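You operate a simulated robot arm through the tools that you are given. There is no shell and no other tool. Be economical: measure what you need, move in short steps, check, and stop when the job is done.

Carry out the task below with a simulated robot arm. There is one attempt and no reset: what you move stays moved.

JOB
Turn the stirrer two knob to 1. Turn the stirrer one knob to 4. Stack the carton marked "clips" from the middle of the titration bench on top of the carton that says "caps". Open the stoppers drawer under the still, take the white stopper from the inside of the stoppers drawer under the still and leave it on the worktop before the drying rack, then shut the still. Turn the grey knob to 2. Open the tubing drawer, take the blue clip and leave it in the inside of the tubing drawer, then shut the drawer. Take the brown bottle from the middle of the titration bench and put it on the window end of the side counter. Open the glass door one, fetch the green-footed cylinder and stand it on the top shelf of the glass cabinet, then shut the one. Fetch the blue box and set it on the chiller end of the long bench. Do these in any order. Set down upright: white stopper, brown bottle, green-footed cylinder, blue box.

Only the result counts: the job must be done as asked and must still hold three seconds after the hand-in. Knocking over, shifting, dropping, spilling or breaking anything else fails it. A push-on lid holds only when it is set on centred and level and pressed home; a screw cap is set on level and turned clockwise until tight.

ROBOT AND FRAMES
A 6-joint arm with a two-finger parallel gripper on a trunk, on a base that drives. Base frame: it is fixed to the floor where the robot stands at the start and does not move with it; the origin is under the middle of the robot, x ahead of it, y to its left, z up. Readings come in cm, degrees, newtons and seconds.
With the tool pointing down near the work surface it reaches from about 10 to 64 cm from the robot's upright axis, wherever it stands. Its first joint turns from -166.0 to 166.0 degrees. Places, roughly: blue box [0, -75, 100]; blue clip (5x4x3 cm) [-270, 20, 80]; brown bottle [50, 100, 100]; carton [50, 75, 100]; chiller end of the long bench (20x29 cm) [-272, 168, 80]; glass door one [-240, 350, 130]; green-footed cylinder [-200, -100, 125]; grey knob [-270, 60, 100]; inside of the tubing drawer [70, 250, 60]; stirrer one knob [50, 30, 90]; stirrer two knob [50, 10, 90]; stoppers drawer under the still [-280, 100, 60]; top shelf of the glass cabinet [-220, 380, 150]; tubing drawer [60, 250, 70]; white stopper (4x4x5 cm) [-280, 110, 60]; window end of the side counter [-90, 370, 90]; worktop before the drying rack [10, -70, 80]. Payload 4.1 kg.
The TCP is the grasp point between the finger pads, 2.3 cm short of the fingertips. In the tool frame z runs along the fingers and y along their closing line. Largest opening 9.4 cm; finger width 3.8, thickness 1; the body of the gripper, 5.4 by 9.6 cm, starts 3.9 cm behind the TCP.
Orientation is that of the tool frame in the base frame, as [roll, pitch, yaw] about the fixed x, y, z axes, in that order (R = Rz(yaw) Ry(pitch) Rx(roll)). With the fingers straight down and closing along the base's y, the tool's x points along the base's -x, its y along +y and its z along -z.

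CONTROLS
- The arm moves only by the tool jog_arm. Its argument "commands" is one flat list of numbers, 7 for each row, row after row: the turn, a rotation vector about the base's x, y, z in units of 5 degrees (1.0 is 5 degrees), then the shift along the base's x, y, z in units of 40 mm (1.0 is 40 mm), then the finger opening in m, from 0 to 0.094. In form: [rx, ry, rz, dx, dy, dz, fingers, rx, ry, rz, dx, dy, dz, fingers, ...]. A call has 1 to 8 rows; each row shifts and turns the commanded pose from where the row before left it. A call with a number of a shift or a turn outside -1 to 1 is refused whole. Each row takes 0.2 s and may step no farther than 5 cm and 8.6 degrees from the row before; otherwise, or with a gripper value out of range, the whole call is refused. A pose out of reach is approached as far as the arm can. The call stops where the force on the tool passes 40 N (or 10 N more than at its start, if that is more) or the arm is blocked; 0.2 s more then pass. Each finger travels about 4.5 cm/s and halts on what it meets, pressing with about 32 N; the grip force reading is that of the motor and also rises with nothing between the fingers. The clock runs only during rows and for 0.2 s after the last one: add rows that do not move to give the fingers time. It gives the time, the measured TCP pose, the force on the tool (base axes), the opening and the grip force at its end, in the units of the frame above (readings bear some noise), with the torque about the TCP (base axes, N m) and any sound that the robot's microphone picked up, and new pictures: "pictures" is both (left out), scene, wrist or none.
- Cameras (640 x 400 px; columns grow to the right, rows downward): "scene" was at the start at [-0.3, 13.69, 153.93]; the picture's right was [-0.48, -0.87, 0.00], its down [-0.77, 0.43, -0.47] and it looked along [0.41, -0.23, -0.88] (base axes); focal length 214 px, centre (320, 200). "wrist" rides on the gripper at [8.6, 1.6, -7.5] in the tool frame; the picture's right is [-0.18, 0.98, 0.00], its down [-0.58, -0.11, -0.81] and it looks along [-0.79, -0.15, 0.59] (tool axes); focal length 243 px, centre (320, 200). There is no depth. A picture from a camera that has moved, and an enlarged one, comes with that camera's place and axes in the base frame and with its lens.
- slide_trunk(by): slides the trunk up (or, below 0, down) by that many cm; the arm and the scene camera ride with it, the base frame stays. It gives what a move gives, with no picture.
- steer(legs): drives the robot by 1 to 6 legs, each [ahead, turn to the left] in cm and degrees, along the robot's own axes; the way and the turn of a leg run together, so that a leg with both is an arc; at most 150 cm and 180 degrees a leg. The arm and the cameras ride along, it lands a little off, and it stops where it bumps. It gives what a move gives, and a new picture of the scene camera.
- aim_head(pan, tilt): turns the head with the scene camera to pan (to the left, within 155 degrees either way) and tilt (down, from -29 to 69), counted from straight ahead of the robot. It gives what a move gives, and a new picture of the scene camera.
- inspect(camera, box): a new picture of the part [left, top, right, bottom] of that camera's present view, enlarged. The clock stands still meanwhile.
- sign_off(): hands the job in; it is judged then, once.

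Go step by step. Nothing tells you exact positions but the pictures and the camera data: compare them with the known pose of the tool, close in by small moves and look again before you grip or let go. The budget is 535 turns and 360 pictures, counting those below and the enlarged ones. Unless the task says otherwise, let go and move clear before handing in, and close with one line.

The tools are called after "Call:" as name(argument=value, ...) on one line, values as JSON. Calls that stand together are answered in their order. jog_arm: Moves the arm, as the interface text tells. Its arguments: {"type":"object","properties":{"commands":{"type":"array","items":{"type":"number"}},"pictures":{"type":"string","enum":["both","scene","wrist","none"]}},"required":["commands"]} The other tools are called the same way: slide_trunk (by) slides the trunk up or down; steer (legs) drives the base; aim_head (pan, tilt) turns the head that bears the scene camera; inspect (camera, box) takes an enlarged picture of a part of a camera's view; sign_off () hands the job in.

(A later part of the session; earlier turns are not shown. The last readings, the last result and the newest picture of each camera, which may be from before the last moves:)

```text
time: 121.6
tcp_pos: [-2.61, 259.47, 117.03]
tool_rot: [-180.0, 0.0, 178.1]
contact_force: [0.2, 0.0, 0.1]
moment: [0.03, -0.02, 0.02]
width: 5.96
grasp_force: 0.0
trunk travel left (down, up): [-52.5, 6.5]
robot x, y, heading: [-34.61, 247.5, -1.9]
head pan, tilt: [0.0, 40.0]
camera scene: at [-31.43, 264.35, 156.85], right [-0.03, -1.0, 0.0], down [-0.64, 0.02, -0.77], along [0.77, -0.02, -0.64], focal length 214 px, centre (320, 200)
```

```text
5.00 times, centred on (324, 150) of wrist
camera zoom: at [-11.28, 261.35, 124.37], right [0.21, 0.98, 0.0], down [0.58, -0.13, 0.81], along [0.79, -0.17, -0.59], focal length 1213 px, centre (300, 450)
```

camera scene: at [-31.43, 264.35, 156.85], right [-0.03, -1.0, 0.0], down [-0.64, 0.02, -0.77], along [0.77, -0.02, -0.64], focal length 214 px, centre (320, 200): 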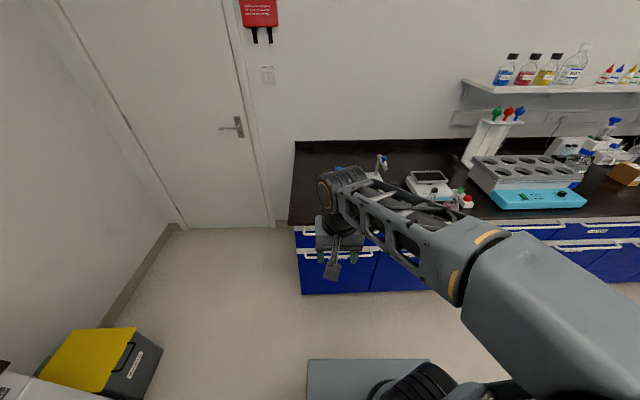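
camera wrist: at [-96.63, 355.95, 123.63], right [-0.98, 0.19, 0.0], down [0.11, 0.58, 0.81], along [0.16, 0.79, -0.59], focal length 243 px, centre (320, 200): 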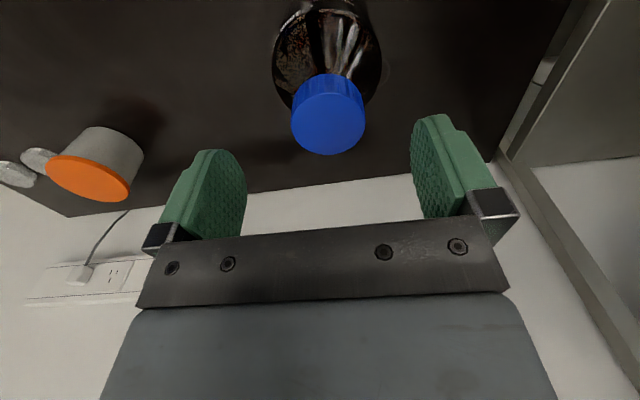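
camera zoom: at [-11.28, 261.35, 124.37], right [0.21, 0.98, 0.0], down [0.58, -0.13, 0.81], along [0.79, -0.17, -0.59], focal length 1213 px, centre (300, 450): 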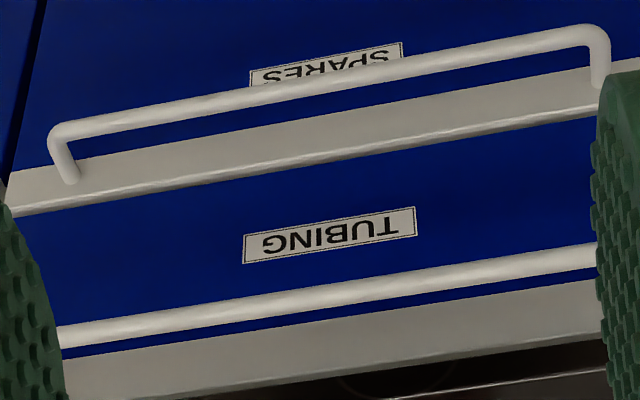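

The top-left drawer reads TUBING; its handle is a horizontal bar near z≈77. I'll lower the trunk and swing the tool to point forward with vertical closing.

Call:
slide_trunk(by=-34)

Call:
jog_arm(commands=[0.577, -0.577, -0.577, 0.6, -0.3, 0, 0.06, 0.577, -0.577, -0.577, 0.6, -0.3, 0, 0.06, 0.577, -0.577, -0.577, 0.6, -0.3, 0, 0.06, 0.577, -0.577, -0.577, 0.6, -0.3, 0, 0.06, 0.577, -0.577, -0.577, 0.6, 0, 0, 0.06, 0.577, -0.577, -0.577, 0.6, 0, 0, 0.06, 0.577, -0.577, -0.577, 0, 0, 0, 0.06, 0.577, -0.577, -0.577, 0, 0, 0, 0.06], pictures="none")

Call:
jog_arm(commands=[0.577, -0.577, -0.577, 0, 0, 0, 0.06, 0.577, -0.577, -0.577, 0, 0, 0, 0.06, 0.577, -0.577, -0.577, 0, 0, 0, 0.06, 0.577, -0.577, -0.577, 0, 0, 0, 0.06, 0.577, -0.577, -0.577, 0, 0, 0, 0.06, 0.577, -0.577, -0.577, 0, 0, 0, 0.06, 0.577, -0.577, -0.577, 0, 0, 0, 0.06, 0.577, -0.577, -0.577, 0, 0, 0, 0.06], pictures="none")

Call:
jog_arm(commands=[0.577, -0.577, -0.577, 0, 0, 0, 0.06, 0.577, -0.577, -0.577, 0, 0, 0, 0.06, 0.577, -0.577, -0.577, 0, 0, 0, 0.06, 0.577, -0.577, -0.577, 0, 0, 0, 0.06, 0.577, -0.577, -0.577, 0, 0, 0, 0.06, 0.577, -0.577, -0.577, 0, 0, 0, 0.06, 0.577, -0.577, -0.577, 0, 0, 0, 0.06, 0.577, -0.577, -0.577, 0, 0, 0, 0.06], pictures="both")

```text
time: 124.9
tcp_pos: [-2.52, 259.47, 82.93]
tool_rot: [-179.9, 0.0, 178.3]
contact_force: [-0.5, 0.1, -0.2]
moment: [-0.03, -0.04, 0.04]
width: 5.98
grasp_force: 0.2
trunk travel left (down, up): [-18.5, 40.5]
robot x, y, heading: [-34.57, 247.85, -1.8]
head pan, tilt: [0.0, 40.0]
```

```text
time: 126.7
tcp_pos: [11.96, 254.47, 82.79]
tool_rot: [151.6, 16.1, 150.3]
contact_force: [-0.5, 0.0, -0.1]
moment: [-0.04, 0.02, -0.02]
width: 5.99
grasp_force: 0.1
trunk travel left (down, up): [-18.5, 40.5]
robot x, y, heading: [-35.0, 247.75, -1.8]
head pan, tilt: [0.0, 40.0]
```

```text
time: 128.5
tcp_pos: [12.03, 254.62, 82.92]
tool_rot: [118.1, 15.5, 117.3]
contact_force: [-0.7, 0.2, -0.1]
moment: [-0.01, -0.01, -0.01]
width: 6.02
grasp_force: 0.1
trunk travel left (down, up): [-18.5, 40.5]
robot x, y, heading: [-34.35, 247.7, -2.0]
head pan, tilt: [0.0, 40.0]
```

```text
time: 130.3
tcp_pos: [12.35, 243.28, 85.97]
tool_rot: [90.2, -1.7, 90.5]
contact_force: [-0.9, -0.1, 0.4]
moment: [0.0, 0.02, 0.01]
width: 5.98
grasp_force: 0.1
out of reach, approached as far as the arm can: row 3, 4, 5, 6, 7, 8
trunk travel left (down, up): [-18.5, 40.5]
robot x, y, heading: [-34.71, 247.39, -1.9]
head pan, tilt: [0.0, 40.0]
camera scene: at [-31.42, 264.36, 122.85], right [-0.03, -1.0, 0.0], down [-0.64, 0.02, -0.77], along [0.77, -0.02, -0.64], focal length 214 px, centre (320, 200)
camera wrist: at [4.5, 251.81, 87.77], right [0.01, -0.21, 0.98], down [-0.8, -0.59, -0.12], along [0.6, -0.78, -0.17], focal length 243 px, centre (320, 200)
```

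scene: 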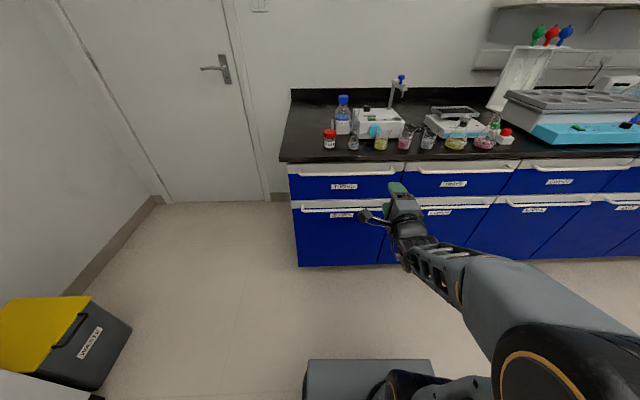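
wrist: 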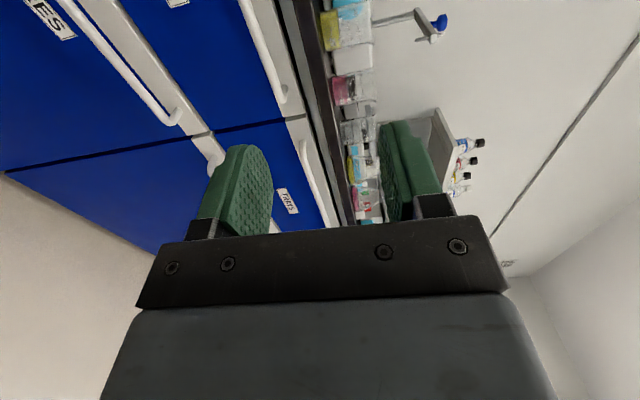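

Call:
inspect(camera="scene", box=[280, 140, 408, 220])

```text
5.00 times, centred on (344, 180) of scene
camera zoom: at [-31.42, 264.36, 122.85], right [-0.03, -1.0, 0.0], down [-0.64, 0.02, -0.77], along [0.77, -0.02, -0.64], focal length 1072 px, centre (200, 300)
```

zoom: 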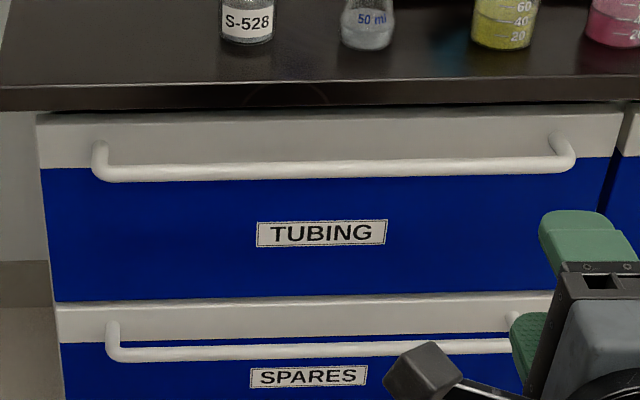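

Handle bar is at about x 36.5–37.5, y 252, z 78.5. I'll advance a bit to bring the arm back within reach.

Call:
jog_arm(commands=[0, 0, 0, 0.8, 0, 0, 0.05, 0, 0, 0, 0.8, 0, 0, 0.05], pictures="none")

```text
time: 130.9
tcp_pos: [18.46, 242.08, 86.07]
tool_rot: [90.2, -1.6, 90.6]
contact_force: [-0.5, 0.0, 0.0]
moment: [0.0, 0.05, 0.0]
width: 5.01
grasp_force: 0.1
out of reach, approached as far as the arm can: row 1, 2
trunk travel left (down, up): [-18.5, 40.5]
robot x, y, heading: [-34.57, 247.45, -1.5]
head pan, tilt: [0.0, 40.0]
```

Call:
jog_arm(commands=[0, 0, 0, 0.8, 0, 0, 0.05, 0, 0, 0, 0.8, 0, 0, 0.05], pictures="none")

```text
time: 131.5
tcp_pos: [24.69, 241.31, 86.19]
tool_rot: [90.2, -1.5, 90.7]
contact_force: [-0.5, 0.5, 0.1]
moment: [0.0, 0.01, 0.01]
width: 4.98
grasp_force: 0.1
out of reach, approached as far as the arm can: row 1
trunk travel left (down, up): [-18.5, 40.5]
robot x, y, heading: [-34.7, 247.79, -1.8]
head pan, tilt: [0.0, 40.0]
```

Call:
jog_arm(commands=[0, 0, 0, 0, 0.8, -0.5, 0.05, 0, 0, 0, 0, 0.8, -0.5, 0.05, 0, 0, 0, 0, 0.8, -0.4, 0.05], pictures="none")

```text
time: 132.3
tcp_pos: [23.68, 241.27, 82.55]
tool_rot: [90.4, -1.6, 91.3]
contact_force: [-1.4, 0.1, -0.3]
moment: [-0.02, -0.01, -0.01]
width: 5.01
grasp_force: 0.2
out of reach, approached as far as the arm can: row 1, 2, 3
trunk travel left (down, up): [-18.5, 40.5]
robot x, y, heading: [-34.59, 247.95, -1.8]
head pan, tilt: [0.0, 40.0]
```

The y is limited here, but the handle spans y≈234–270, so grasping at y≈241 works. Lower to handle height.

Call:
jog_arm(commands=[0, 0, 0, 0.4, -0.2, -0.5, 0.05, 0, 0, 0, 0.4, 0, -0.5, 0.05], pictures="both")

```text
time: 132.9
tcp_pos: [26.97, 239.64, 78.86]
tool_rot: [90.2, -1.6, 90.7]
contact_force: [-0.8, 1.1, -0.4]
moment: [-0.01, -0.02, 0.0]
width: 5.01
grasp_force: 0.0
out of reach, approached as far as the arm can: row 1, 2
trunk travel left (down, up): [-18.5, 40.5]
robot x, y, heading: [-34.63, 248.06, -1.8]
head pan, tilt: [0.0, 40.0]
camera scene: at [-31.44, 264.36, 122.86], right [-0.03, -1.0, 0.0], down [-0.64, 0.02, -0.77], along [0.77, -0.02, -0.64], focal length 214 px, centre (320, 200)
camera wrist: at [19.27, 248.12, 80.76], right [0.01, -0.21, 0.98], down [-0.8, -0.59, -0.12], along [0.6, -0.78, -0.17], focal length 243 px, centre (320, 200)
```

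scene: 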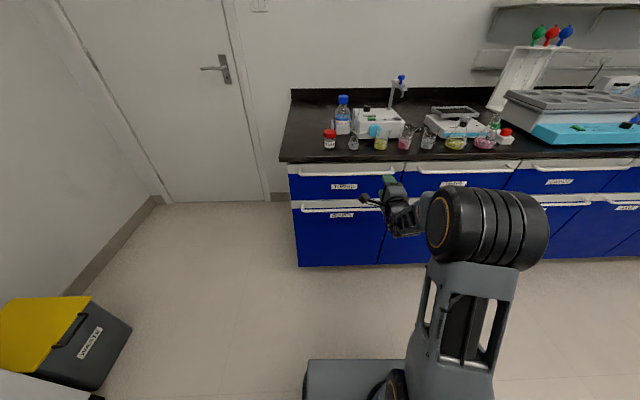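
wrist: 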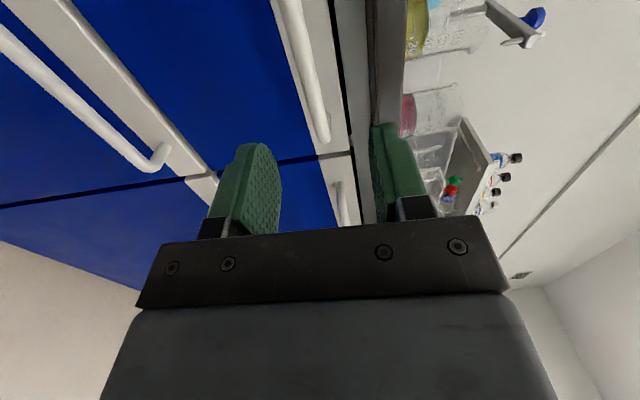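

Call:
jog_arm(commands=[0, 0, 0, 0, 0.1, -0.25, 0.05], pictures="none")

Call:
steer(legs=[[7, 0]])

Call:
inspect(camera="wrist", box=[0, 0, 640, 400])

```text
time: 133.3
tcp_pos: [26.8, 239.42, 77.89]
tool_rot: [90.3, -1.7, 90.7]
contact_force: [-0.5, 0.2, -0.4]
moment: [0.02, 0.01, -0.02]
width: 5.01
grasp_force: 0.0
out of reach, approached as far as the arm can: row 1
trunk travel left (down, up): [-18.5, 40.5]
robot x, y, heading: [-34.44, 247.46, -1.7]
head pan, tilt: [0.0, 40.0]
```

```text
time: 134.3
tcp_pos: [34.06, 239.32, 78.09]
tool_rot: [90.3, -1.6, 90.9]
contact_force: [-0.4, 0.0, -0.2]
moment: [-0.02, 0.0, 0.05]
width: 4.98
grasp_force: 0.0
trunk travel left (down, up): [-18.5, 40.5]
robot x, y, heading: [-27.36, 247.57, -1.9]
head pan, tilt: [0.0, 40.0]
camera scene: at [-24.34, 264.14, 122.85], right [-0.03, -1.0, 0.0], down [-0.64, 0.02, -0.77], along [0.77, -0.02, -0.64], focal length 214 px, centre (320, 200)
```

scene: 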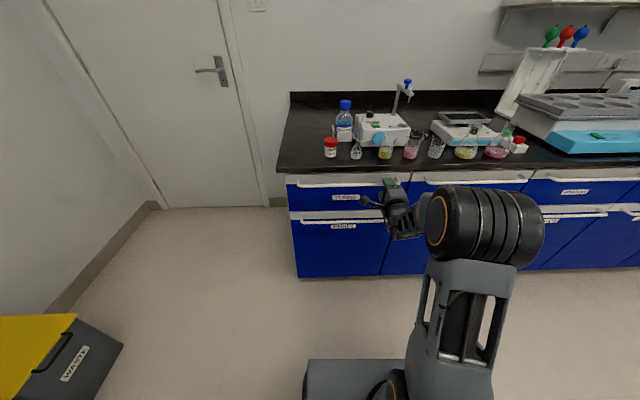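

```text
1.00 times, centred on (320, 200) of wrist (not enlarged: the box is as wide or as high as the picture)
camera zoom: at [26.27, 247.83, 79.86], right [0.01, -0.21, 0.98], down [-0.8, -0.59, -0.12], along [0.6, -0.78, -0.17], focal length 243 px, centre (320, 200)
```

zoom: 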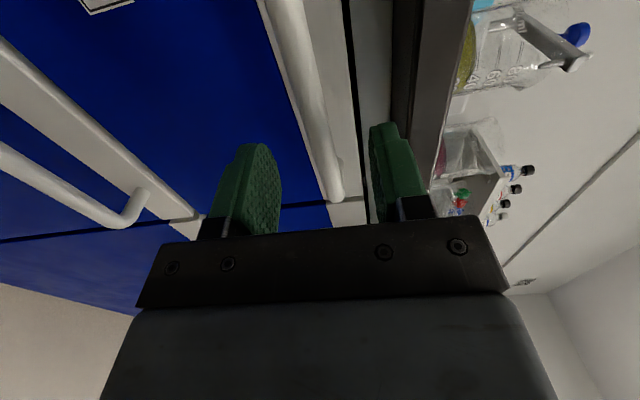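

Bar is centred between the fingers, 2.6 cm ahead. Advance 2 cm and close.

Call:
steer(legs=[[2.2, 0]])

Call:
jog_arm(commands=[0, 0, 0, 0, 0, 0, 0.0, 0, 0, 0, 0, 0, 0, 0.0, 0, 0, 0, 0, 0, 0, 0.0, 0, 0, 0, 0, 0, 0, 0.0], pictures="wrist")

```text
time: 135.1
tcp_pos: [36.14, 239.23, 77.93]
tool_rot: [90.3, -1.6, 90.7]
contact_force: [-0.6, -0.9, 0.0]
moment: [-0.01, 0.01, 0.0]
width: 5.0
grasp_force: 0.1
trunk travel left (down, up): [-18.5, 40.5]
robot x, y, heading: [-25.33, 247.38, -1.8]
head pan, tilt: [0.0, 40.0]
camera scene: at [-22.15, 264.07, 122.85], right [-0.03, -1.0, 0.0], down [-0.64, 0.02, -0.77], along [0.77, -0.02, -0.64], focal length 214 px, centre (320, 200)
```

scene: 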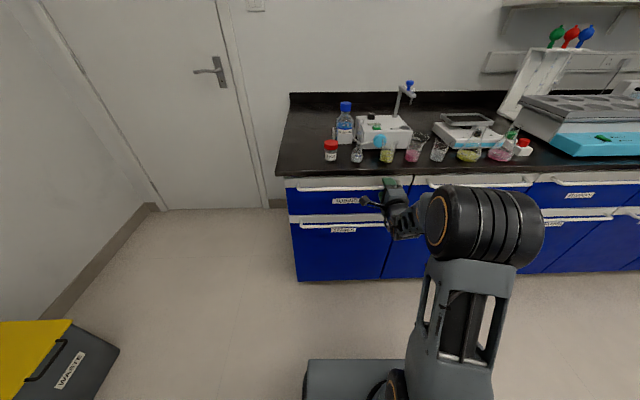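

```text
time: 136.1
tcp_pos: [36.15, 239.3, 77.96]
tool_rot: [90.2, -1.4, 90.8]
contact_force: [-0.3, 0.1, 2.3]
moment: [-1.8, -0.03, -0.14]
width: 1.33
grasp_force: 44.9
trunk travel left (down, up): [-18.5, 40.5]
robot x, y, heading: [-25.46, 247.78, -1.7]
head pan, tilt: [0.0, 40.0]
camera wrist: at [28.46, 247.77, 79.86], right [0.01, -0.21, 0.98], down [-0.8, -0.59, -0.12], along [0.6, -0.78, -0.17], focal length 243 px, centre (320, 200)
```

wrist: 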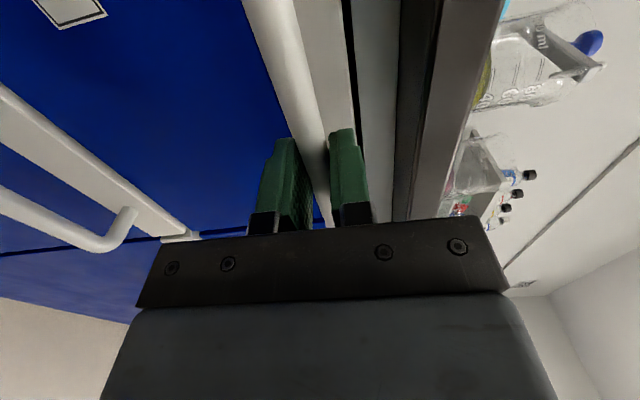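

Handle gripped. Pull by driving back.

Call:
steer(legs=[[-24, 0]])

```text
time: 137.9
tcp_pos: [13.19, 239.25, 78.04]
tool_rot: [90.2, -1.5, 89.9]
contact_force: [-0.7, -3.4, -0.2]
moment: [-1.85, -0.04, -0.45]
width: 1.34
grasp_force: 44.8
trunk travel left (down, up): [-18.5, 40.5]
robot x, y, heading: [-47.74, 247.86, -2.2]
head pan, tilt: [0.0, 40.0]
stopped in leg 1: the force on the tool passed its limit at 41 N (the readings are from after the stop); the commanded pose is now the measured one
camera scene: at [-44.74, 264.79, 122.85], right [-0.04, -1.0, 0.0], down [-0.64, 0.03, -0.77], along [0.77, -0.03, -0.64], focal length 214 px, centre (320, 200)
```

scene: 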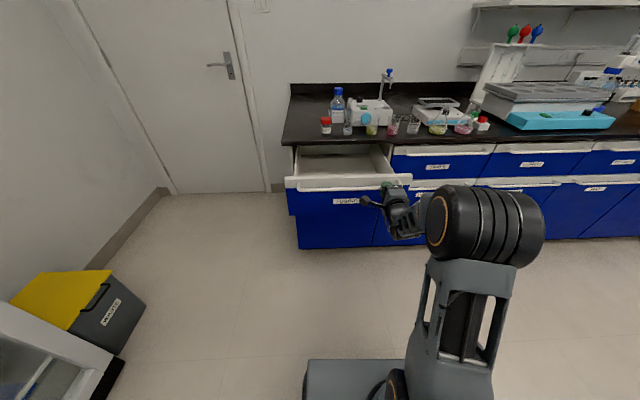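

Drawer is open to its stop. Release, back off, and look inside.

Call:
jog_arm(commands=[0, 0, 0, 0, 0, 0, 0.05, 0, 0, 0, 0, 0, 0, 0.05, 0, 0, 0, 0, 0, 0, 0.05], pictures="none")

Call:
steer(legs=[[-15, 0]])

Call:
inspect(camera="scene", box=[270, 120, 430, 220])

```text
time: 138.7
tcp_pos: [13.3, 239.2, 77.94]
tool_rot: [90.4, -1.8, 90.0]
contact_force: [-0.1, 0.3, 0.7]
moment: [0.02, -0.04, -0.01]
width: 4.99
grasp_force: 0.1
trunk travel left (down, up): [-18.5, 40.5]
robot x, y, heading: [-48.35, 248.0, -2.3]
head pan, tilt: [0.0, 40.0]
```

```text
time: 140.1
tcp_pos: [-1.82, 239.53, 78.02]
tool_rot: [90.2, -1.5, 89.7]
contact_force: [0.4, 0.2, 0.3]
moment: [-0.01, -0.02, 0.03]
width: 5.01
grasp_force: 0.2
trunk travel left (down, up): [-18.5, 40.5]
robot x, y, heading: [-63.25, 248.68, -2.3]
head pan, tilt: [0.0, 40.0]
camera scene: at [-59.74, 265.43, 122.85], right [-0.04, -1.0, 0.0], down [-0.64, 0.03, -0.77], along [0.77, -0.03, -0.64], focal length 214 px, centre (320, 200)
```

scene: 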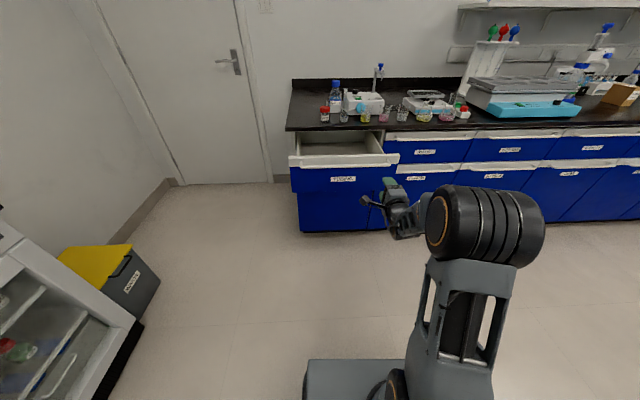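

```text
4.00 times, centred on (350, 170) of scene
camera zoom: at [-59.74, 265.43, 122.85], right [-0.04, -1.0, 0.0], down [-0.64, 0.03, -0.77], along [0.77, -0.03, -0.64], focal length 858 px, centre (200, 320)
```

zoom: 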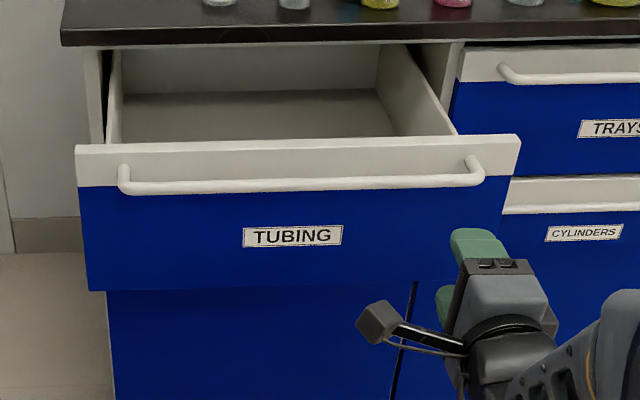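

Drawer is open and empty. Now to the glass cabinet at about (−240, 350); raise the trunk and drive there.

Call:
slide_trunk(by=38)

Call:
steer(legs=[[0, 135], [0, 47], [110, 0]])

Call:
aim_head(pan=-60, tilt=25)

```text
time: 143.7
tcp_pos: [-1.8, 239.58, 116.0]
tool_rot: [90.2, -1.7, 89.6]
contact_force: [-0.3, 0.3, -0.6]
moment: [0.0, 0.02, 0.01]
width: 5.01
grasp_force: 0.1
trunk travel left (down, up): [-56.5, 2.5]
robot x, y, heading: [-62.98, 248.41, -2.7]
head pan, tilt: [0.0, 40.0]
```

```text
time: 157.2
tcp_pos: [-234.35, 251.36, 115.88]
tool_rot: [90.3, -1.8, -86.3]
contact_force: [0.1, 0.2, 0.5]
moment: [0.02, 0.05, 0.01]
width: 4.99
grasp_force: 0.0
trunk travel left (down, up): [-56.5, 2.5]
robot x, y, heading: [-172.5, 246.62, -178.9]
head pan, tilt: [0.0, 40.0]
camera scene: at [-174.73, 229.73, 160.85], right [-0.02, 1.0, 0.0], down [0.64, 0.01, -0.77], along [-0.77, -0.02, -0.64], focal length 214 px, centre (320, 200)
```

scene: 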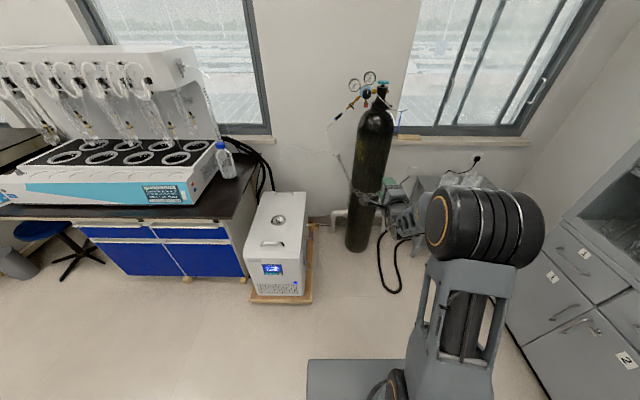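

```text
time: 158.4
tcp_pos: [-234.38, 251.24, 116.04]
tool_rot: [90.3, -1.7, -86.3]
contact_force: [0.1, 0.1, 0.1]
moment: [-0.02, 0.0, -0.01]
width: 4.95
grasp_force: 0.1
trunk travel left (down, up): [-56.5, 2.5]
robot x, y, heading: [-172.72, 246.3, -178.5]
head pan, tilt: [-60.0, 25.0]
camera scene: at [-171.0, 237.79, 163.18], right [0.85, 0.52, 0.0], down [0.22, -0.36, -0.91], along [-0.47, 0.77, -0.42], focal length 214 px, centre (320, 200)
```

scene: 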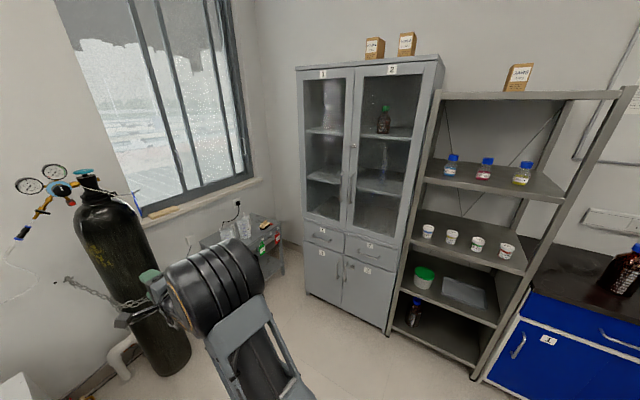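

Call:
inspect(camera="scene", box=[280, 50, 456, 230])

Call:
inspect(camera="scene", box=[330, 130, 394, 210])

```text
2.22 times, centred on (368, 140) of scene
camera zoom: at [-171.0, 237.79, 163.18], right [0.85, 0.52, 0.0], down [0.22, -0.36, -0.91], along [-0.47, 0.77, -0.42], focal length 477 px, centre (213, 333)
```

zoom: 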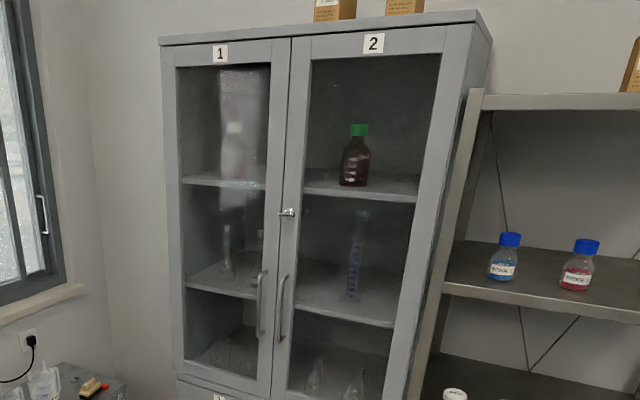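

```text
5.00 times, centred on (362, 170) of scene
camera zoom: at [-171.0, 237.79, 163.18], right [0.85, 0.52, 0.0], down [0.22, -0.36, -0.91], along [-0.47, 0.77, -0.42], focal length 1072 px, centre (110, 350)
```

zoom: 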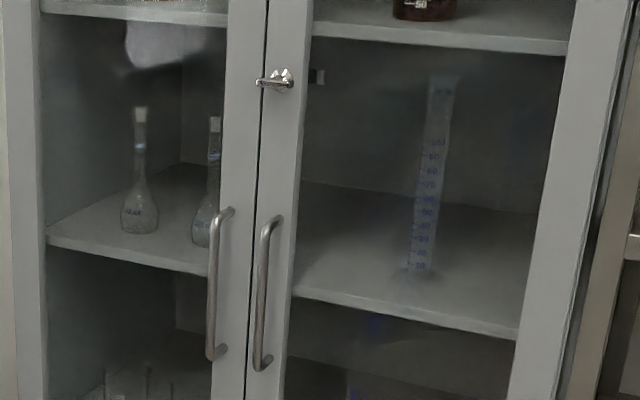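

Door one's handle is a vertical bar at about (−224, 351), z 105–124; door hinged on the left. Move in front of it.

Call:
steer(legs=[[34, 0], [0, -91], [20, 0]])

Call:
aim_head(pan=10, tilt=20)

```text
time: 165.8
tcp_pos: [-203.01, 327.31, 115.93]
tool_rot: [90.2, -1.7, -176.4]
contact_force: [0.2, -0.2, 1.2]
moment: [0.03, 0.02, 0.01]
width: 5.03
grasp_force: 0.1
trunk travel left (down, up): [-56.5, 2.5]
robot x, y, heading: [-208.12, 265.34, 91.2]
head pan, tilt: [-60.0, 25.0]
camera scene: at [-216.55, 264.15, 163.19], right [0.52, -0.85, 0.0], down [-0.36, -0.22, -0.91], along [0.77, 0.47, -0.42], focal length 214 px, centre (320, 200)
```

scene: 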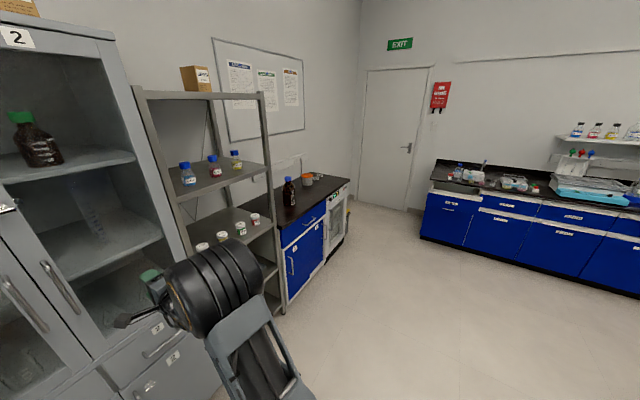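

```text
time: 167.2
tcp_pos: [-202.94, 327.17, 116.05]
tool_rot: [90.3, -1.7, -176.4]
contact_force: [0.2, 0.4, -0.7]
moment: [0.01, 0.01, 0.01]
width: 4.98
grasp_force: 0.0
trunk travel left (down, up): [-56.5, 2.5]
robot x, y, heading: [-208.03, 265.45, 91.4]
head pan, tilt: [10.0, 20.0]
camera scene: at [-226.24, 268.42, 163.99], right [0.98, 0.19, 0.0], down [0.07, -0.34, -0.94], along [-0.18, 0.92, -0.34], focal length 214 px, centre (320, 200)
```

scene: 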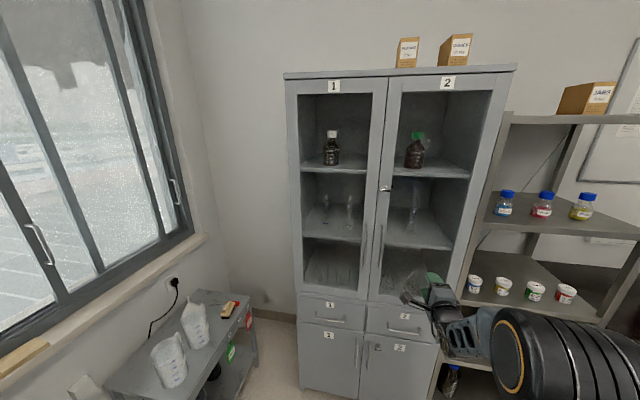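

Call:
inspect(camera="scene", box=[280, 60, 520, 310])

Call:
inspect(camera="scene", box=[352, 170, 416, 280])

```text
1.60 times, centred on (400, 185) of scene
camera zoom: at [-226.24, 268.42, 163.99], right [0.98, 0.19, 0.0], down [0.07, -0.34, -0.94], along [-0.18, 0.92, -0.34], focal length 343 px, centre (192, 224)
```

zoom: 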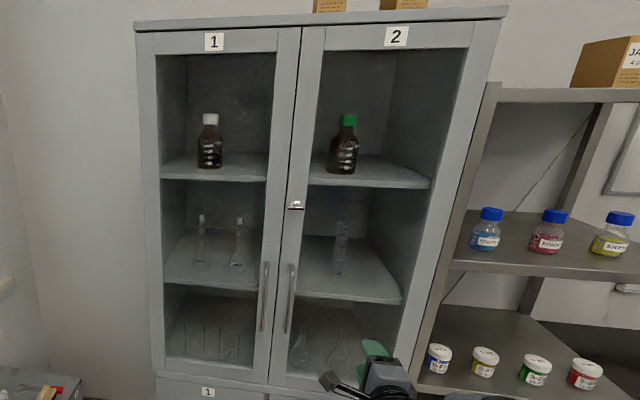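

```text
3.64 times, centred on (384, 225) of scene
camera zoom: at [-226.24, 268.42, 163.99], right [0.98, 0.19, 0.0], down [0.07, -0.34, -0.94], along [-0.18, 0.92, -0.34], focal length 780 px, centre (87, 109)
```

zoom: 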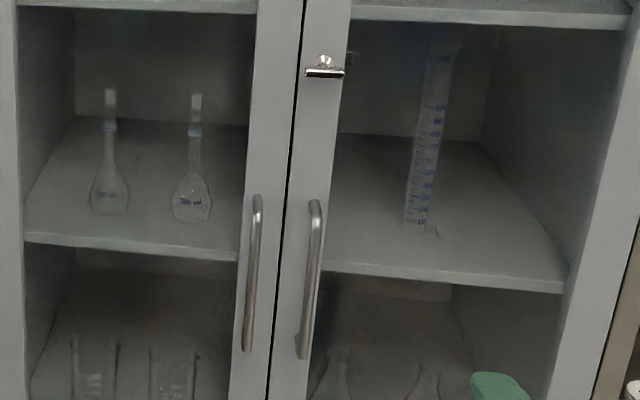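

Handle ≈ (−222.5, 348.5, 106–125). Roll the tool so the fingers close horizontally and move in front of the handle.

Call:
jog_arm(commands=[0, -1, 0, -0.3, 0, 0, 0.06, 0, -1, 0, -0.3, 0, 0, 0.06, 0, -1, 0, -0.3, 0, 0, 0.06, 0, -1, 0, -0.3, 0, 0, 0.06, 0, -1, 0, -0.3, 0, 0, 0.06, 0, -1, 0, -0.3, 0, 0, 0.06, 0, -1, 0, -0.3, 0, 0, 0.06, 0, -1, 0, -0.3, 0, 0, 0.06], pictures="none")

Call:
jog_arm(commands=[0, -1, 0, -0.3, 0, 0, 0.06, 0, -1, 0, -0.3, 0, 0, 0.06, 0, -1, 0, -0.3, 0, 0, 0.06, 0, -1, 0, -0.3, 0, 0, 0.06, 0, -1, 0, -0.3, 0, 0, 0.06, 0, -1, 0, -0.3, 0, 0, 0.06, 0, -1, 0, -0.3, 0, 0, 0.06, 0, -1, 0, -0.3, 0, 0, 0.06], pictures="none")

Call:
jog_arm(commands=[0, -1, 0, 0, 0, 0, 0.06, 0, -1, -0.72, 0, 0, 0, 0.06], pictures="both")

```text
time: 169.0
tcp_pos: [-203.05, 326.96, 117.81]
tool_rot: [93.4, 38.2, -174.8]
contact_force: [0.1, 0.1, 0.3]
moment: [0.01, 0.02, -0.02]
width: 6.0
grasp_force: 0.1
out of reach, approached as far as the arm can: row 1, 2, 3, 4, 5, 6, 7, 8
trunk travel left (down, up): [-56.5, 2.5]
robot x, y, heading: [-208.0, 265.68, 91.2]
head pan, tilt: [10.0, 20.0]
```

```text
time: 170.8
tcp_pos: [-201.94, 325.92, 120.27]
tool_rot: [107.8, 77.8, -161.7]
contact_force: [-0.1, -0.4, 0.1]
moment: [0.02, 0.01, 0.01]
width: 6.0
grasp_force: 0.1
out of reach, approached as far as the arm can: row 1, 2, 3, 4, 5, 6, 7, 8
trunk travel left (down, up): [-56.5, 2.5]
robot x, y, heading: [-207.93, 265.8, 91.4]
head pan, tilt: [10.0, 20.0]
```

```text
time: 171.4
tcp_pos: [-198.42, 325.6, 120.46]
tool_rot: [155.3, 86.0, -117.6]
contact_force: [-0.1, 0.6, 0.6]
moment: [0.0, 0.03, -0.04]
width: 5.99
grasp_force: 0.1
out of reach, approached as far as the arm can: row 1, 2
trunk travel left (down, up): [-56.5, 2.5]
robot x, y, heading: [-208.48, 265.17, 91.1]
head pan, tilt: [10.0, 20.0]
camera scene: at [-226.21, 268.42, 164.0], right [0.98, 0.2, 0.0], down [0.07, -0.34, -0.94], along [-0.18, 0.92, -0.34], focal length 214 px, centre (320, 200)
camera wrist: at [-200.88, 317.59, 112.37], right [-0.98, 0.06, 0.21], down [0.09, -0.77, 0.63], along [0.2, 0.63, 0.75], focal length 243 px, centre (320, 200)
```

scene: 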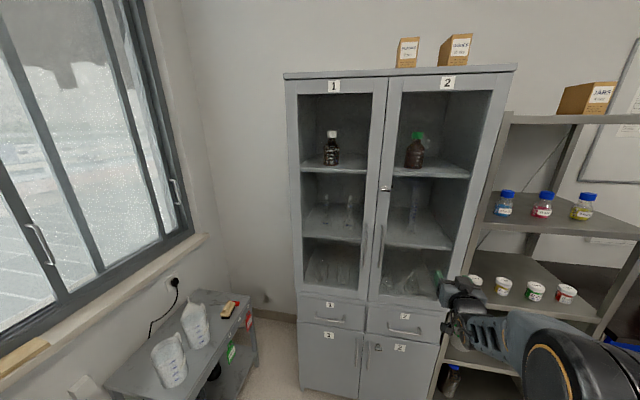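
wrist: 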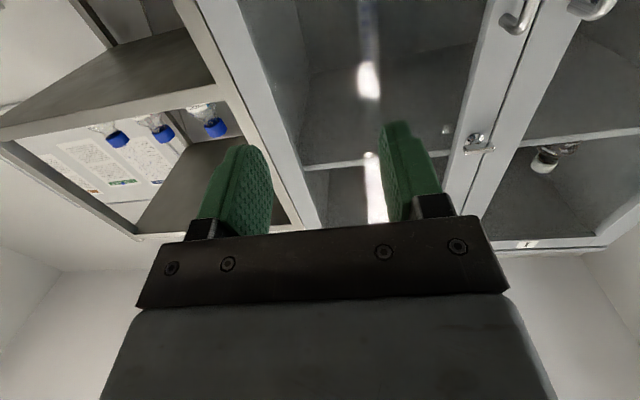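

The arm is caught in a joint-limited posture. I'll return to tool-down, then pitch up in the arm's own plane with more extension.

Call:
jog_arm(commands=[-1, 0, 0, 0, 0, 0, 0.06, -1, 0, 0, 0, 0, 0, 0.06, -1, 0, 0, 0, 0, 0, 0.06, -1, 0, 0, 0, 0, 0, 0.06, -1, 0, 0, 0, 0, 0, 0.06, -1, 0, 0, 0, 0, 0, 0.06, -1, 0, 0, 0, 0, 0, 0.06, -1, 0, 0, 0, 0, 0, 0.06], pictures="none")

Call:
jog_arm(commands=[-1, 0, 0, -0.2, -0.2, 0, 0.06, -1, 0, 0, -0.2, -0.2, 0, 0.06, -1, 0, 0, -0.2, -0.2, 0, 0.06, -1, 0, 0, -0.2, -0.2, 0, 0.06, -1, 0, 0, -0.2, -0.2, 0, 0.06, -1, 0, 0, -0.2, -0.2, 0, 0.06, -1, 0, 0, -0.2, -0.2, 0, 0.06, -1, 0, 0, -0.2, -0.2, 0, 0.06], pictures="none")

```text
time: 173.2
tcp_pos: [-199.16, 325.72, 120.47]
tool_rot: [179.9, 51.3, -92.8]
contact_force: [0.6, 0.4, 0.1]
moment: [0.0, 0.0, -0.05]
width: 5.99
grasp_force: 0.1
out of reach, approached as far as the arm can: row 7
trunk travel left (down, up): [-56.5, 2.5]
robot x, y, heading: [-208.14, 265.73, 91.5]
head pan, tilt: [10.0, 20.0]
```

```text
time: 175.0
tcp_pos: [-205.5, 319.12, 120.43]
tool_rot: [-178.3, 11.2, -91.8]
contact_force: [-1.0, -0.3, -1.0]
moment: [0.01, 0.01, 0.01]
width: 6.01
grasp_force: 0.0
trunk travel left (down, up): [-56.5, 2.5]
robot x, y, heading: [-207.83, 265.66, 91.2]
head pan, tilt: [10.0, 20.0]
```

Call:
jog_arm(commands=[-1, 0, 0, -0.5, 0, 0, 0.06, -1, 0, 0, -0.5, 0, 0, 0.06, 0, 0, 0, -0.8, 0, 0, 0.06, 0, 0, 0, -0.8, 0, 0, 0.06, 0, 0, 0, -0.8, 0, 0, 0.06, 0, 0, 0, -0.8, 0, 0, 0.06], pictures="none")

Call:
jog_arm(commands=[1, 0, 0, 0, 0.3, 0, 0.06, 1, 0, 0, 0, 0.3, 0, 0.06, 1, 0, 0, 0, 0.3, 0, 0.06, 1, 0, 0, 0, 0.3, 0, 0.06, 1, 0, 0, 0, 0.3, 0, 0.06, 1, 0, 0, 0, 0.3, 0, 0.06, 1, 0, 0, 0, 0.3, 0, 0.06, 1, 0, 0, 0, 0.3, 0, 0.06], pictures="none")

Call:
jog_arm(commands=[1, 0, 0, 0, 0.2, 0, 0.06, 1, 0, 0, 0, 0.2, 0, 0.06, 1, 0, 0, 0, 0, 0, 0.06, 1, 0, 0, 0, 0, 0, 0.06, 1, 0, 0, 0, 0, 0, 0.06, 1, 0, 0, 0, 0, 0, 0.06, 1, 0, 0, 0, 0, 0, 0.06, 1, 0, 0, 0, 0, 0, 0.06], pictures="none")

```text
time: 176.4
tcp_pos: [-222.3, 319.4, 120.32]
tool_rot: [-178.0, 1.4, -91.8]
contact_force: [-0.8, 0.0, -0.9]
moment: [0.01, -0.01, 0.03]
width: 6.02
grasp_force: 0.0
trunk travel left (down, up): [-56.5, 2.5]
robot x, y, heading: [-207.9, 265.74, 91.5]
head pan, tilt: [10.0, 20.0]
```

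```text
time: 178.2
tcp_pos: [-222.18, 328.88, 120.46]
tool_rot: [-179.7, 41.4, -92.4]
contact_force: [-0.4, 0.4, -0.1]
moment: [-0.02, 0.01, 0.01]
width: 6.01
grasp_force: 0.0
trunk travel left (down, up): [-56.5, 2.5]
robot x, y, heading: [-208.17, 265.42, 91.5]
head pan, tilt: [10.0, 20.0]
```

```text
time: 180.0
tcp_pos: [-222.25, 330.29, 120.39]
tool_rot: [170.1, 81.3, -101.9]
contact_force: [-0.8, 0.3, 0.3]
moment: [0.0, 0.01, 0.03]
width: 5.98
grasp_force: 0.1
trunk travel left (down, up): [-56.5, 2.5]
robot x, y, heading: [-207.83, 265.18, 91.5]
head pan, tilt: [10.0, 20.0]
```

Call:
jog_arm(commands=[1, 0, 0, 0, 0, -0.5, 0.06, 0.7, 0, 0, 0, 0, -0.5, 0.06], pictures="both")

```text
time: 180.6
tcp_pos: [-222.26, 330.58, 116.52]
tool_rot: [94.4, 88.2, -177.7]
contact_force: [0.3, 1.0, -1.0]
moment: [0.0, 0.01, -0.02]
width: 6.0
grasp_force: 0.1
trunk travel left (down, up): [-56.5, 2.5]
robot x, y, heading: [-208.22, 265.11, 91.3]
head pan, tilt: [10.0, 20.0]
camera scene: at [-226.27, 268.47, 163.99], right [0.98, 0.2, 0.0], down [0.07, -0.34, -0.94], along [-0.18, 0.92, -0.34], focal length 214 px, centre (320, 200)
camera wrist: at [-224.6, 323.22, 107.88], right [-0.98, 0.03, 0.21], down [0.1, -0.81, 0.58], along [0.19, 0.59, 0.79], focal length 243 px, centre (320, 200)
```

scene: 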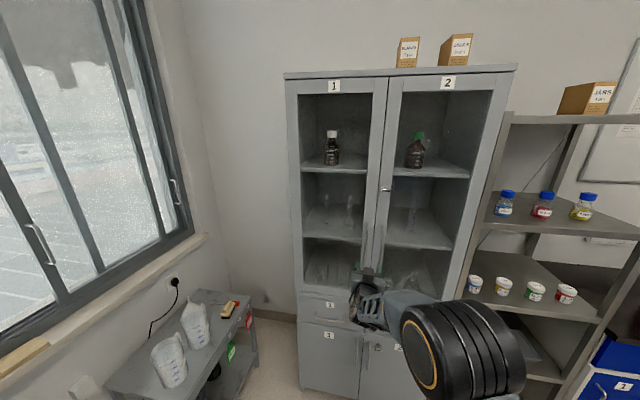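
wrist: 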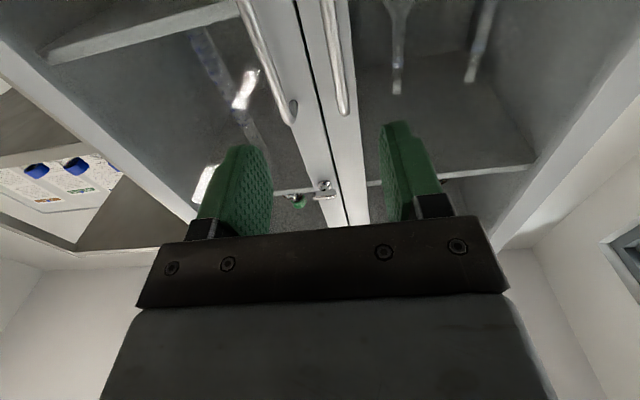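

Handle of door one at x≈−223. Drive 14 cm ahead while shifting slightly left.

Call:
jog_arm(commands=[0, 0, 0, -0.2, 0, 0, 0.048], pictures="none")

Call:
steer(legs=[[13, 0]])

Call:
inspect(camera="wrist", box=[160, 0, 480, 200])

```text
time: 181.0
tcp_pos: [-223.03, 330.46, 116.49]
tool_rot: [96.6, 88.2, -175.3]
contact_force: [0.3, 0.4, 0.3]
moment: [0.02, -0.02, -0.01]
width: 4.78
grasp_force: 0.2
trunk travel left (down, up): [-56.5, 2.5]
robot x, y, heading: [-208.34, 265.52, 91.3]
head pan, tilt: [10.0, 20.0]
```

```text
time: 182.2
tcp_pos: [-223.74, 343.36, 116.45]
tool_rot: [99.1, 88.2, -172.8]
contact_force: [1.3, 0.0, -0.2]
moment: [0.05, 0.01, 0.04]
width: 4.79
grasp_force: 0.1
trunk travel left (down, up): [-56.5, 2.5]
robot x, y, heading: [-207.99, 278.29, 91.5]
head pan, tilt: [10.0, 20.0]
camera scene: at [-226.58, 281.28, 163.99], right [0.98, 0.2, 0.0], down [0.07, -0.34, -0.94], along [-0.19, 0.92, -0.34], focal length 214 px, centre (320, 200)
```

scene: 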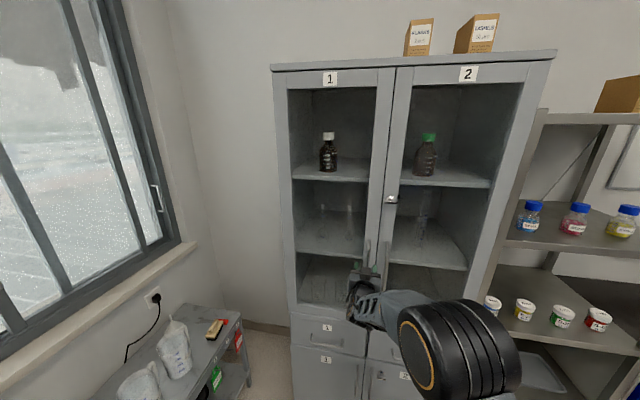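

```text
2.00 times, centred on (320, 100) of wrist
camera zoom: at [-225.91, 335.92, 107.87], right [-0.98, 0.03, 0.21], down [0.1, -0.81, 0.58], along [0.19, 0.59, 0.78], focal length 485 px, centre (320, 400)
```

zoom: 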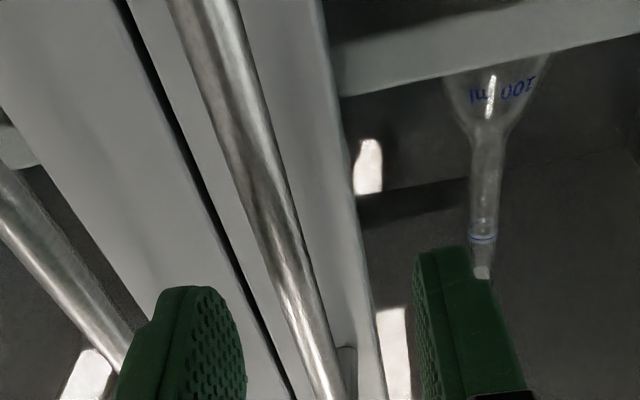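

Call:
jog_arm(commands=[0, 0, 0, 0.35, 0, 0, 0.048, 0, 0, 0, 0, 0.6, 0, 0.048, 0, 0, 0, 0, 0.6, 0, 0.048], pictures="wrist")

```text
time: 183.0
tcp_pos: [-222.17, 348.1, 116.43]
tool_rot: [97.3, 88.1, -174.4]
contact_force: [-0.5, 0.3, -0.2]
moment: [0.02, 0.0, -0.01]
width: 4.8
grasp_force: 0.1
trunk travel left (down, up): [-56.5, 2.5]
robot x, y, heading: [-208.34, 278.22, 91.5]
head pan, tilt: [10.0, 20.0]
camera wrist: at [-224.49, 340.69, 107.84], right [-0.98, 0.03, 0.21], down [0.1, -0.81, 0.58], along [0.19, 0.59, 0.79], focal length 243 px, centre (320, 200)
```

wrist: 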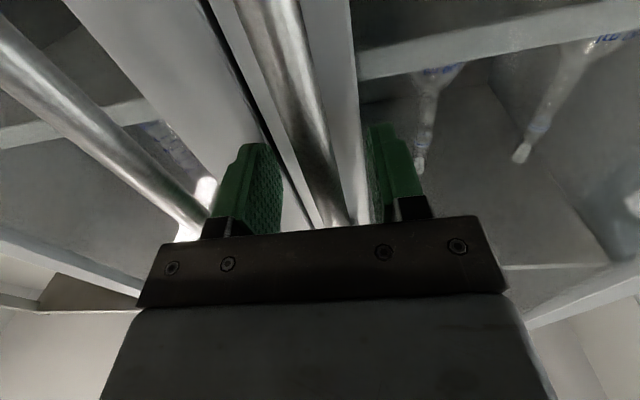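

Bar is between the fingers. Close.

Call:
jog_arm(commands=[0, 0, 0, 0, 0, 0, 0, 0, 0, 0, 0, 0, 0, 0, 0, 0, 0, 0, 0, 0, 0, 0, 0, 0, 0, 0, 0, 0], pictures="none")

```text
time: 184.0
tcp_pos: [-223.31, 348.06, 116.43]
tool_rot: [98.3, 89.1, -172.4]
contact_force: [-13.9, -1.9, 0.3]
moment: [0.32, -1.91, 2.1]
width: 2.15
grasp_force: 45.3
trunk travel left (down, up): [-56.5, 2.5]
robot x, y, heading: [-208.04, 278.26, 92.1]
head pan, tilt: [10.0, 20.0]
stopped in row 4: the force on the tool passed its limit at 40 N (the readings are from after the stop); the commanded pose is now the measured one
```

Call:
inspect(camera="wrist", box=[160, 60, 480, 260])

```text
2.00 times, centred on (320, 160) of wrist
camera zoom: at [-225.33, 340.51, 107.86], right [-0.98, 0.01, 0.2], down [0.11, -0.81, 0.58], along [0.17, 0.59, 0.79], focal length 485 px, centre (320, 280)
```

zoom: 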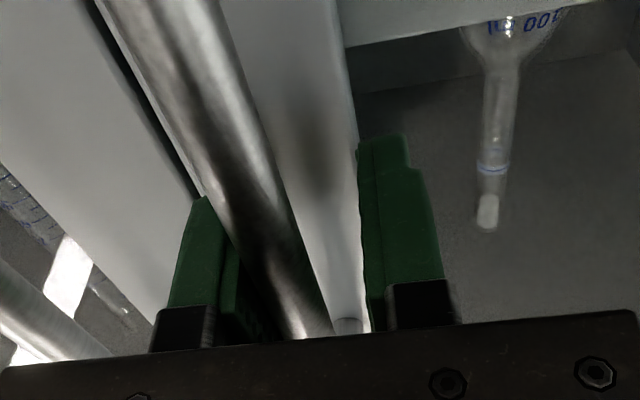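

Call:
jog_arm(commands=[0, 0, 0, 0.08, 0, 0, 0, 0, 0, 0, 0.08, 0, 0, 0, 0, 0, 0, 0, 0, 0, 0], pictures="wrist")

```text
time: 184.9
tcp_pos: [-222.88, 348.08, 116.4]
tool_rot: [96.8, 89.1, -173.3]
contact_force: [-2.0, 0.5, -2.8]
moment: [0.23, -1.76, 0.2]
width: 1.2
grasp_force: 44.9
trunk travel left (down, up): [-56.5, 2.5]
robot x, y, heading: [-208.14, 278.66, 93.0]
head pan, tilt: [10.0, 20.0]
stopped in row 3: the force on the tool passed its limit at 40 N (the readings are from after the stop); the commanded pose is now the measured one
camera wrist: at [-224.79, 340.51, 107.84], right [-0.98, 0.01, 0.2], down [0.11, -0.81, 0.58], along [0.16, 0.59, 0.79], focal length 243 px, centre (320, 200)
```

wrist: 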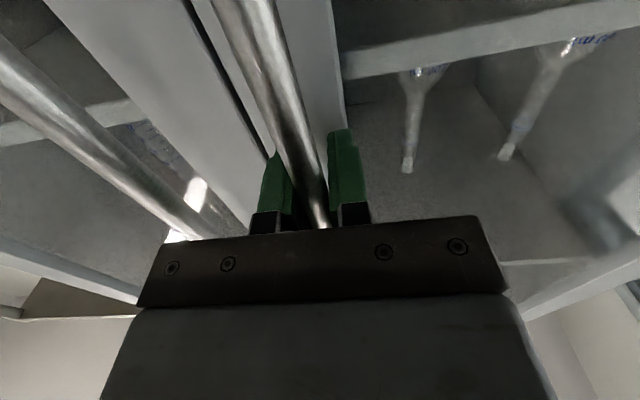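

Handle gripped. Pull along the door's arc.

Call:
jog_arm(commands=[0, 0, 0, -0.15, -0.72, 0, 0, 0, 0, 0, -0.2, -0.72, 0, 0], pictures="scene")

```text
time: 185.5
tcp_pos: [-224.15, 342.17, 116.55]
tool_rot: [101.9, 88.8, -168.3]
contact_force: [0.9, -0.7, -5.2]
moment: [-0.1, -1.58, 0.04]
width: 1.25
grasp_force: 45.3
trunk travel left (down, up): [-56.5, 2.5]
robot x, y, heading: [-208.3, 278.61, 92.3]
head pan, tilt: [10.0, 20.0]
camera scene: at [-226.7, 280.94, 163.97], right [0.98, 0.21, 0.0], down [0.07, -0.33, -0.94], along [-0.2, 0.92, -0.34], focal length 214 px, centre (320, 200)
```

scene: 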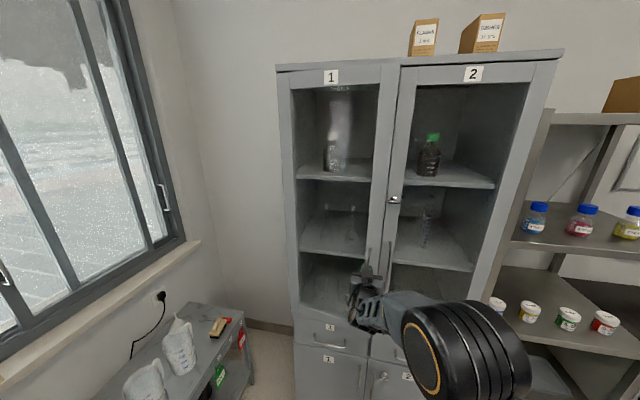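

Door is opening. Continue.

Call:
jog_arm(commands=[0, 0, 0, -0.28, -0.67, 0, 0, 0, 0, 0, -0.3, -0.67, 0, 0, 0, 0, 0, -0.4, -0.61, 0, 0, 0, 0, 0, -0.42, -0.61, 0, 0], pictures="scene")

```text
time: 186.5
tcp_pos: [-229.93, 331.67, 116.45]
tool_rot: [79.5, 88.9, 169.3]
contact_force: [-1.7, 2.4, 10.7]
moment: [-0.83, -1.77, 0.1]
width: 1.24
grasp_force: 45.0
trunk travel left (down, up): [-56.5, 2.5]
robot x, y, heading: [-208.03, 278.58, 92.7]
head pan, tilt: [10.0, 20.0]
camera scene: at [-226.72, 280.79, 164.01], right [0.98, 0.22, 0.0], down [0.07, -0.33, -0.94], along [-0.2, 0.92, -0.34], focal length 214 px, centre (320, 200)
```

scene: 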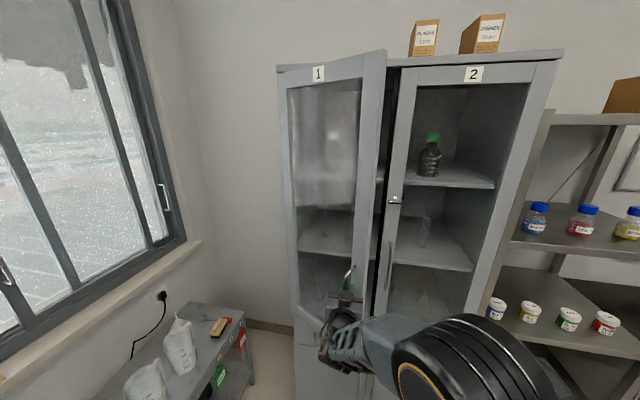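

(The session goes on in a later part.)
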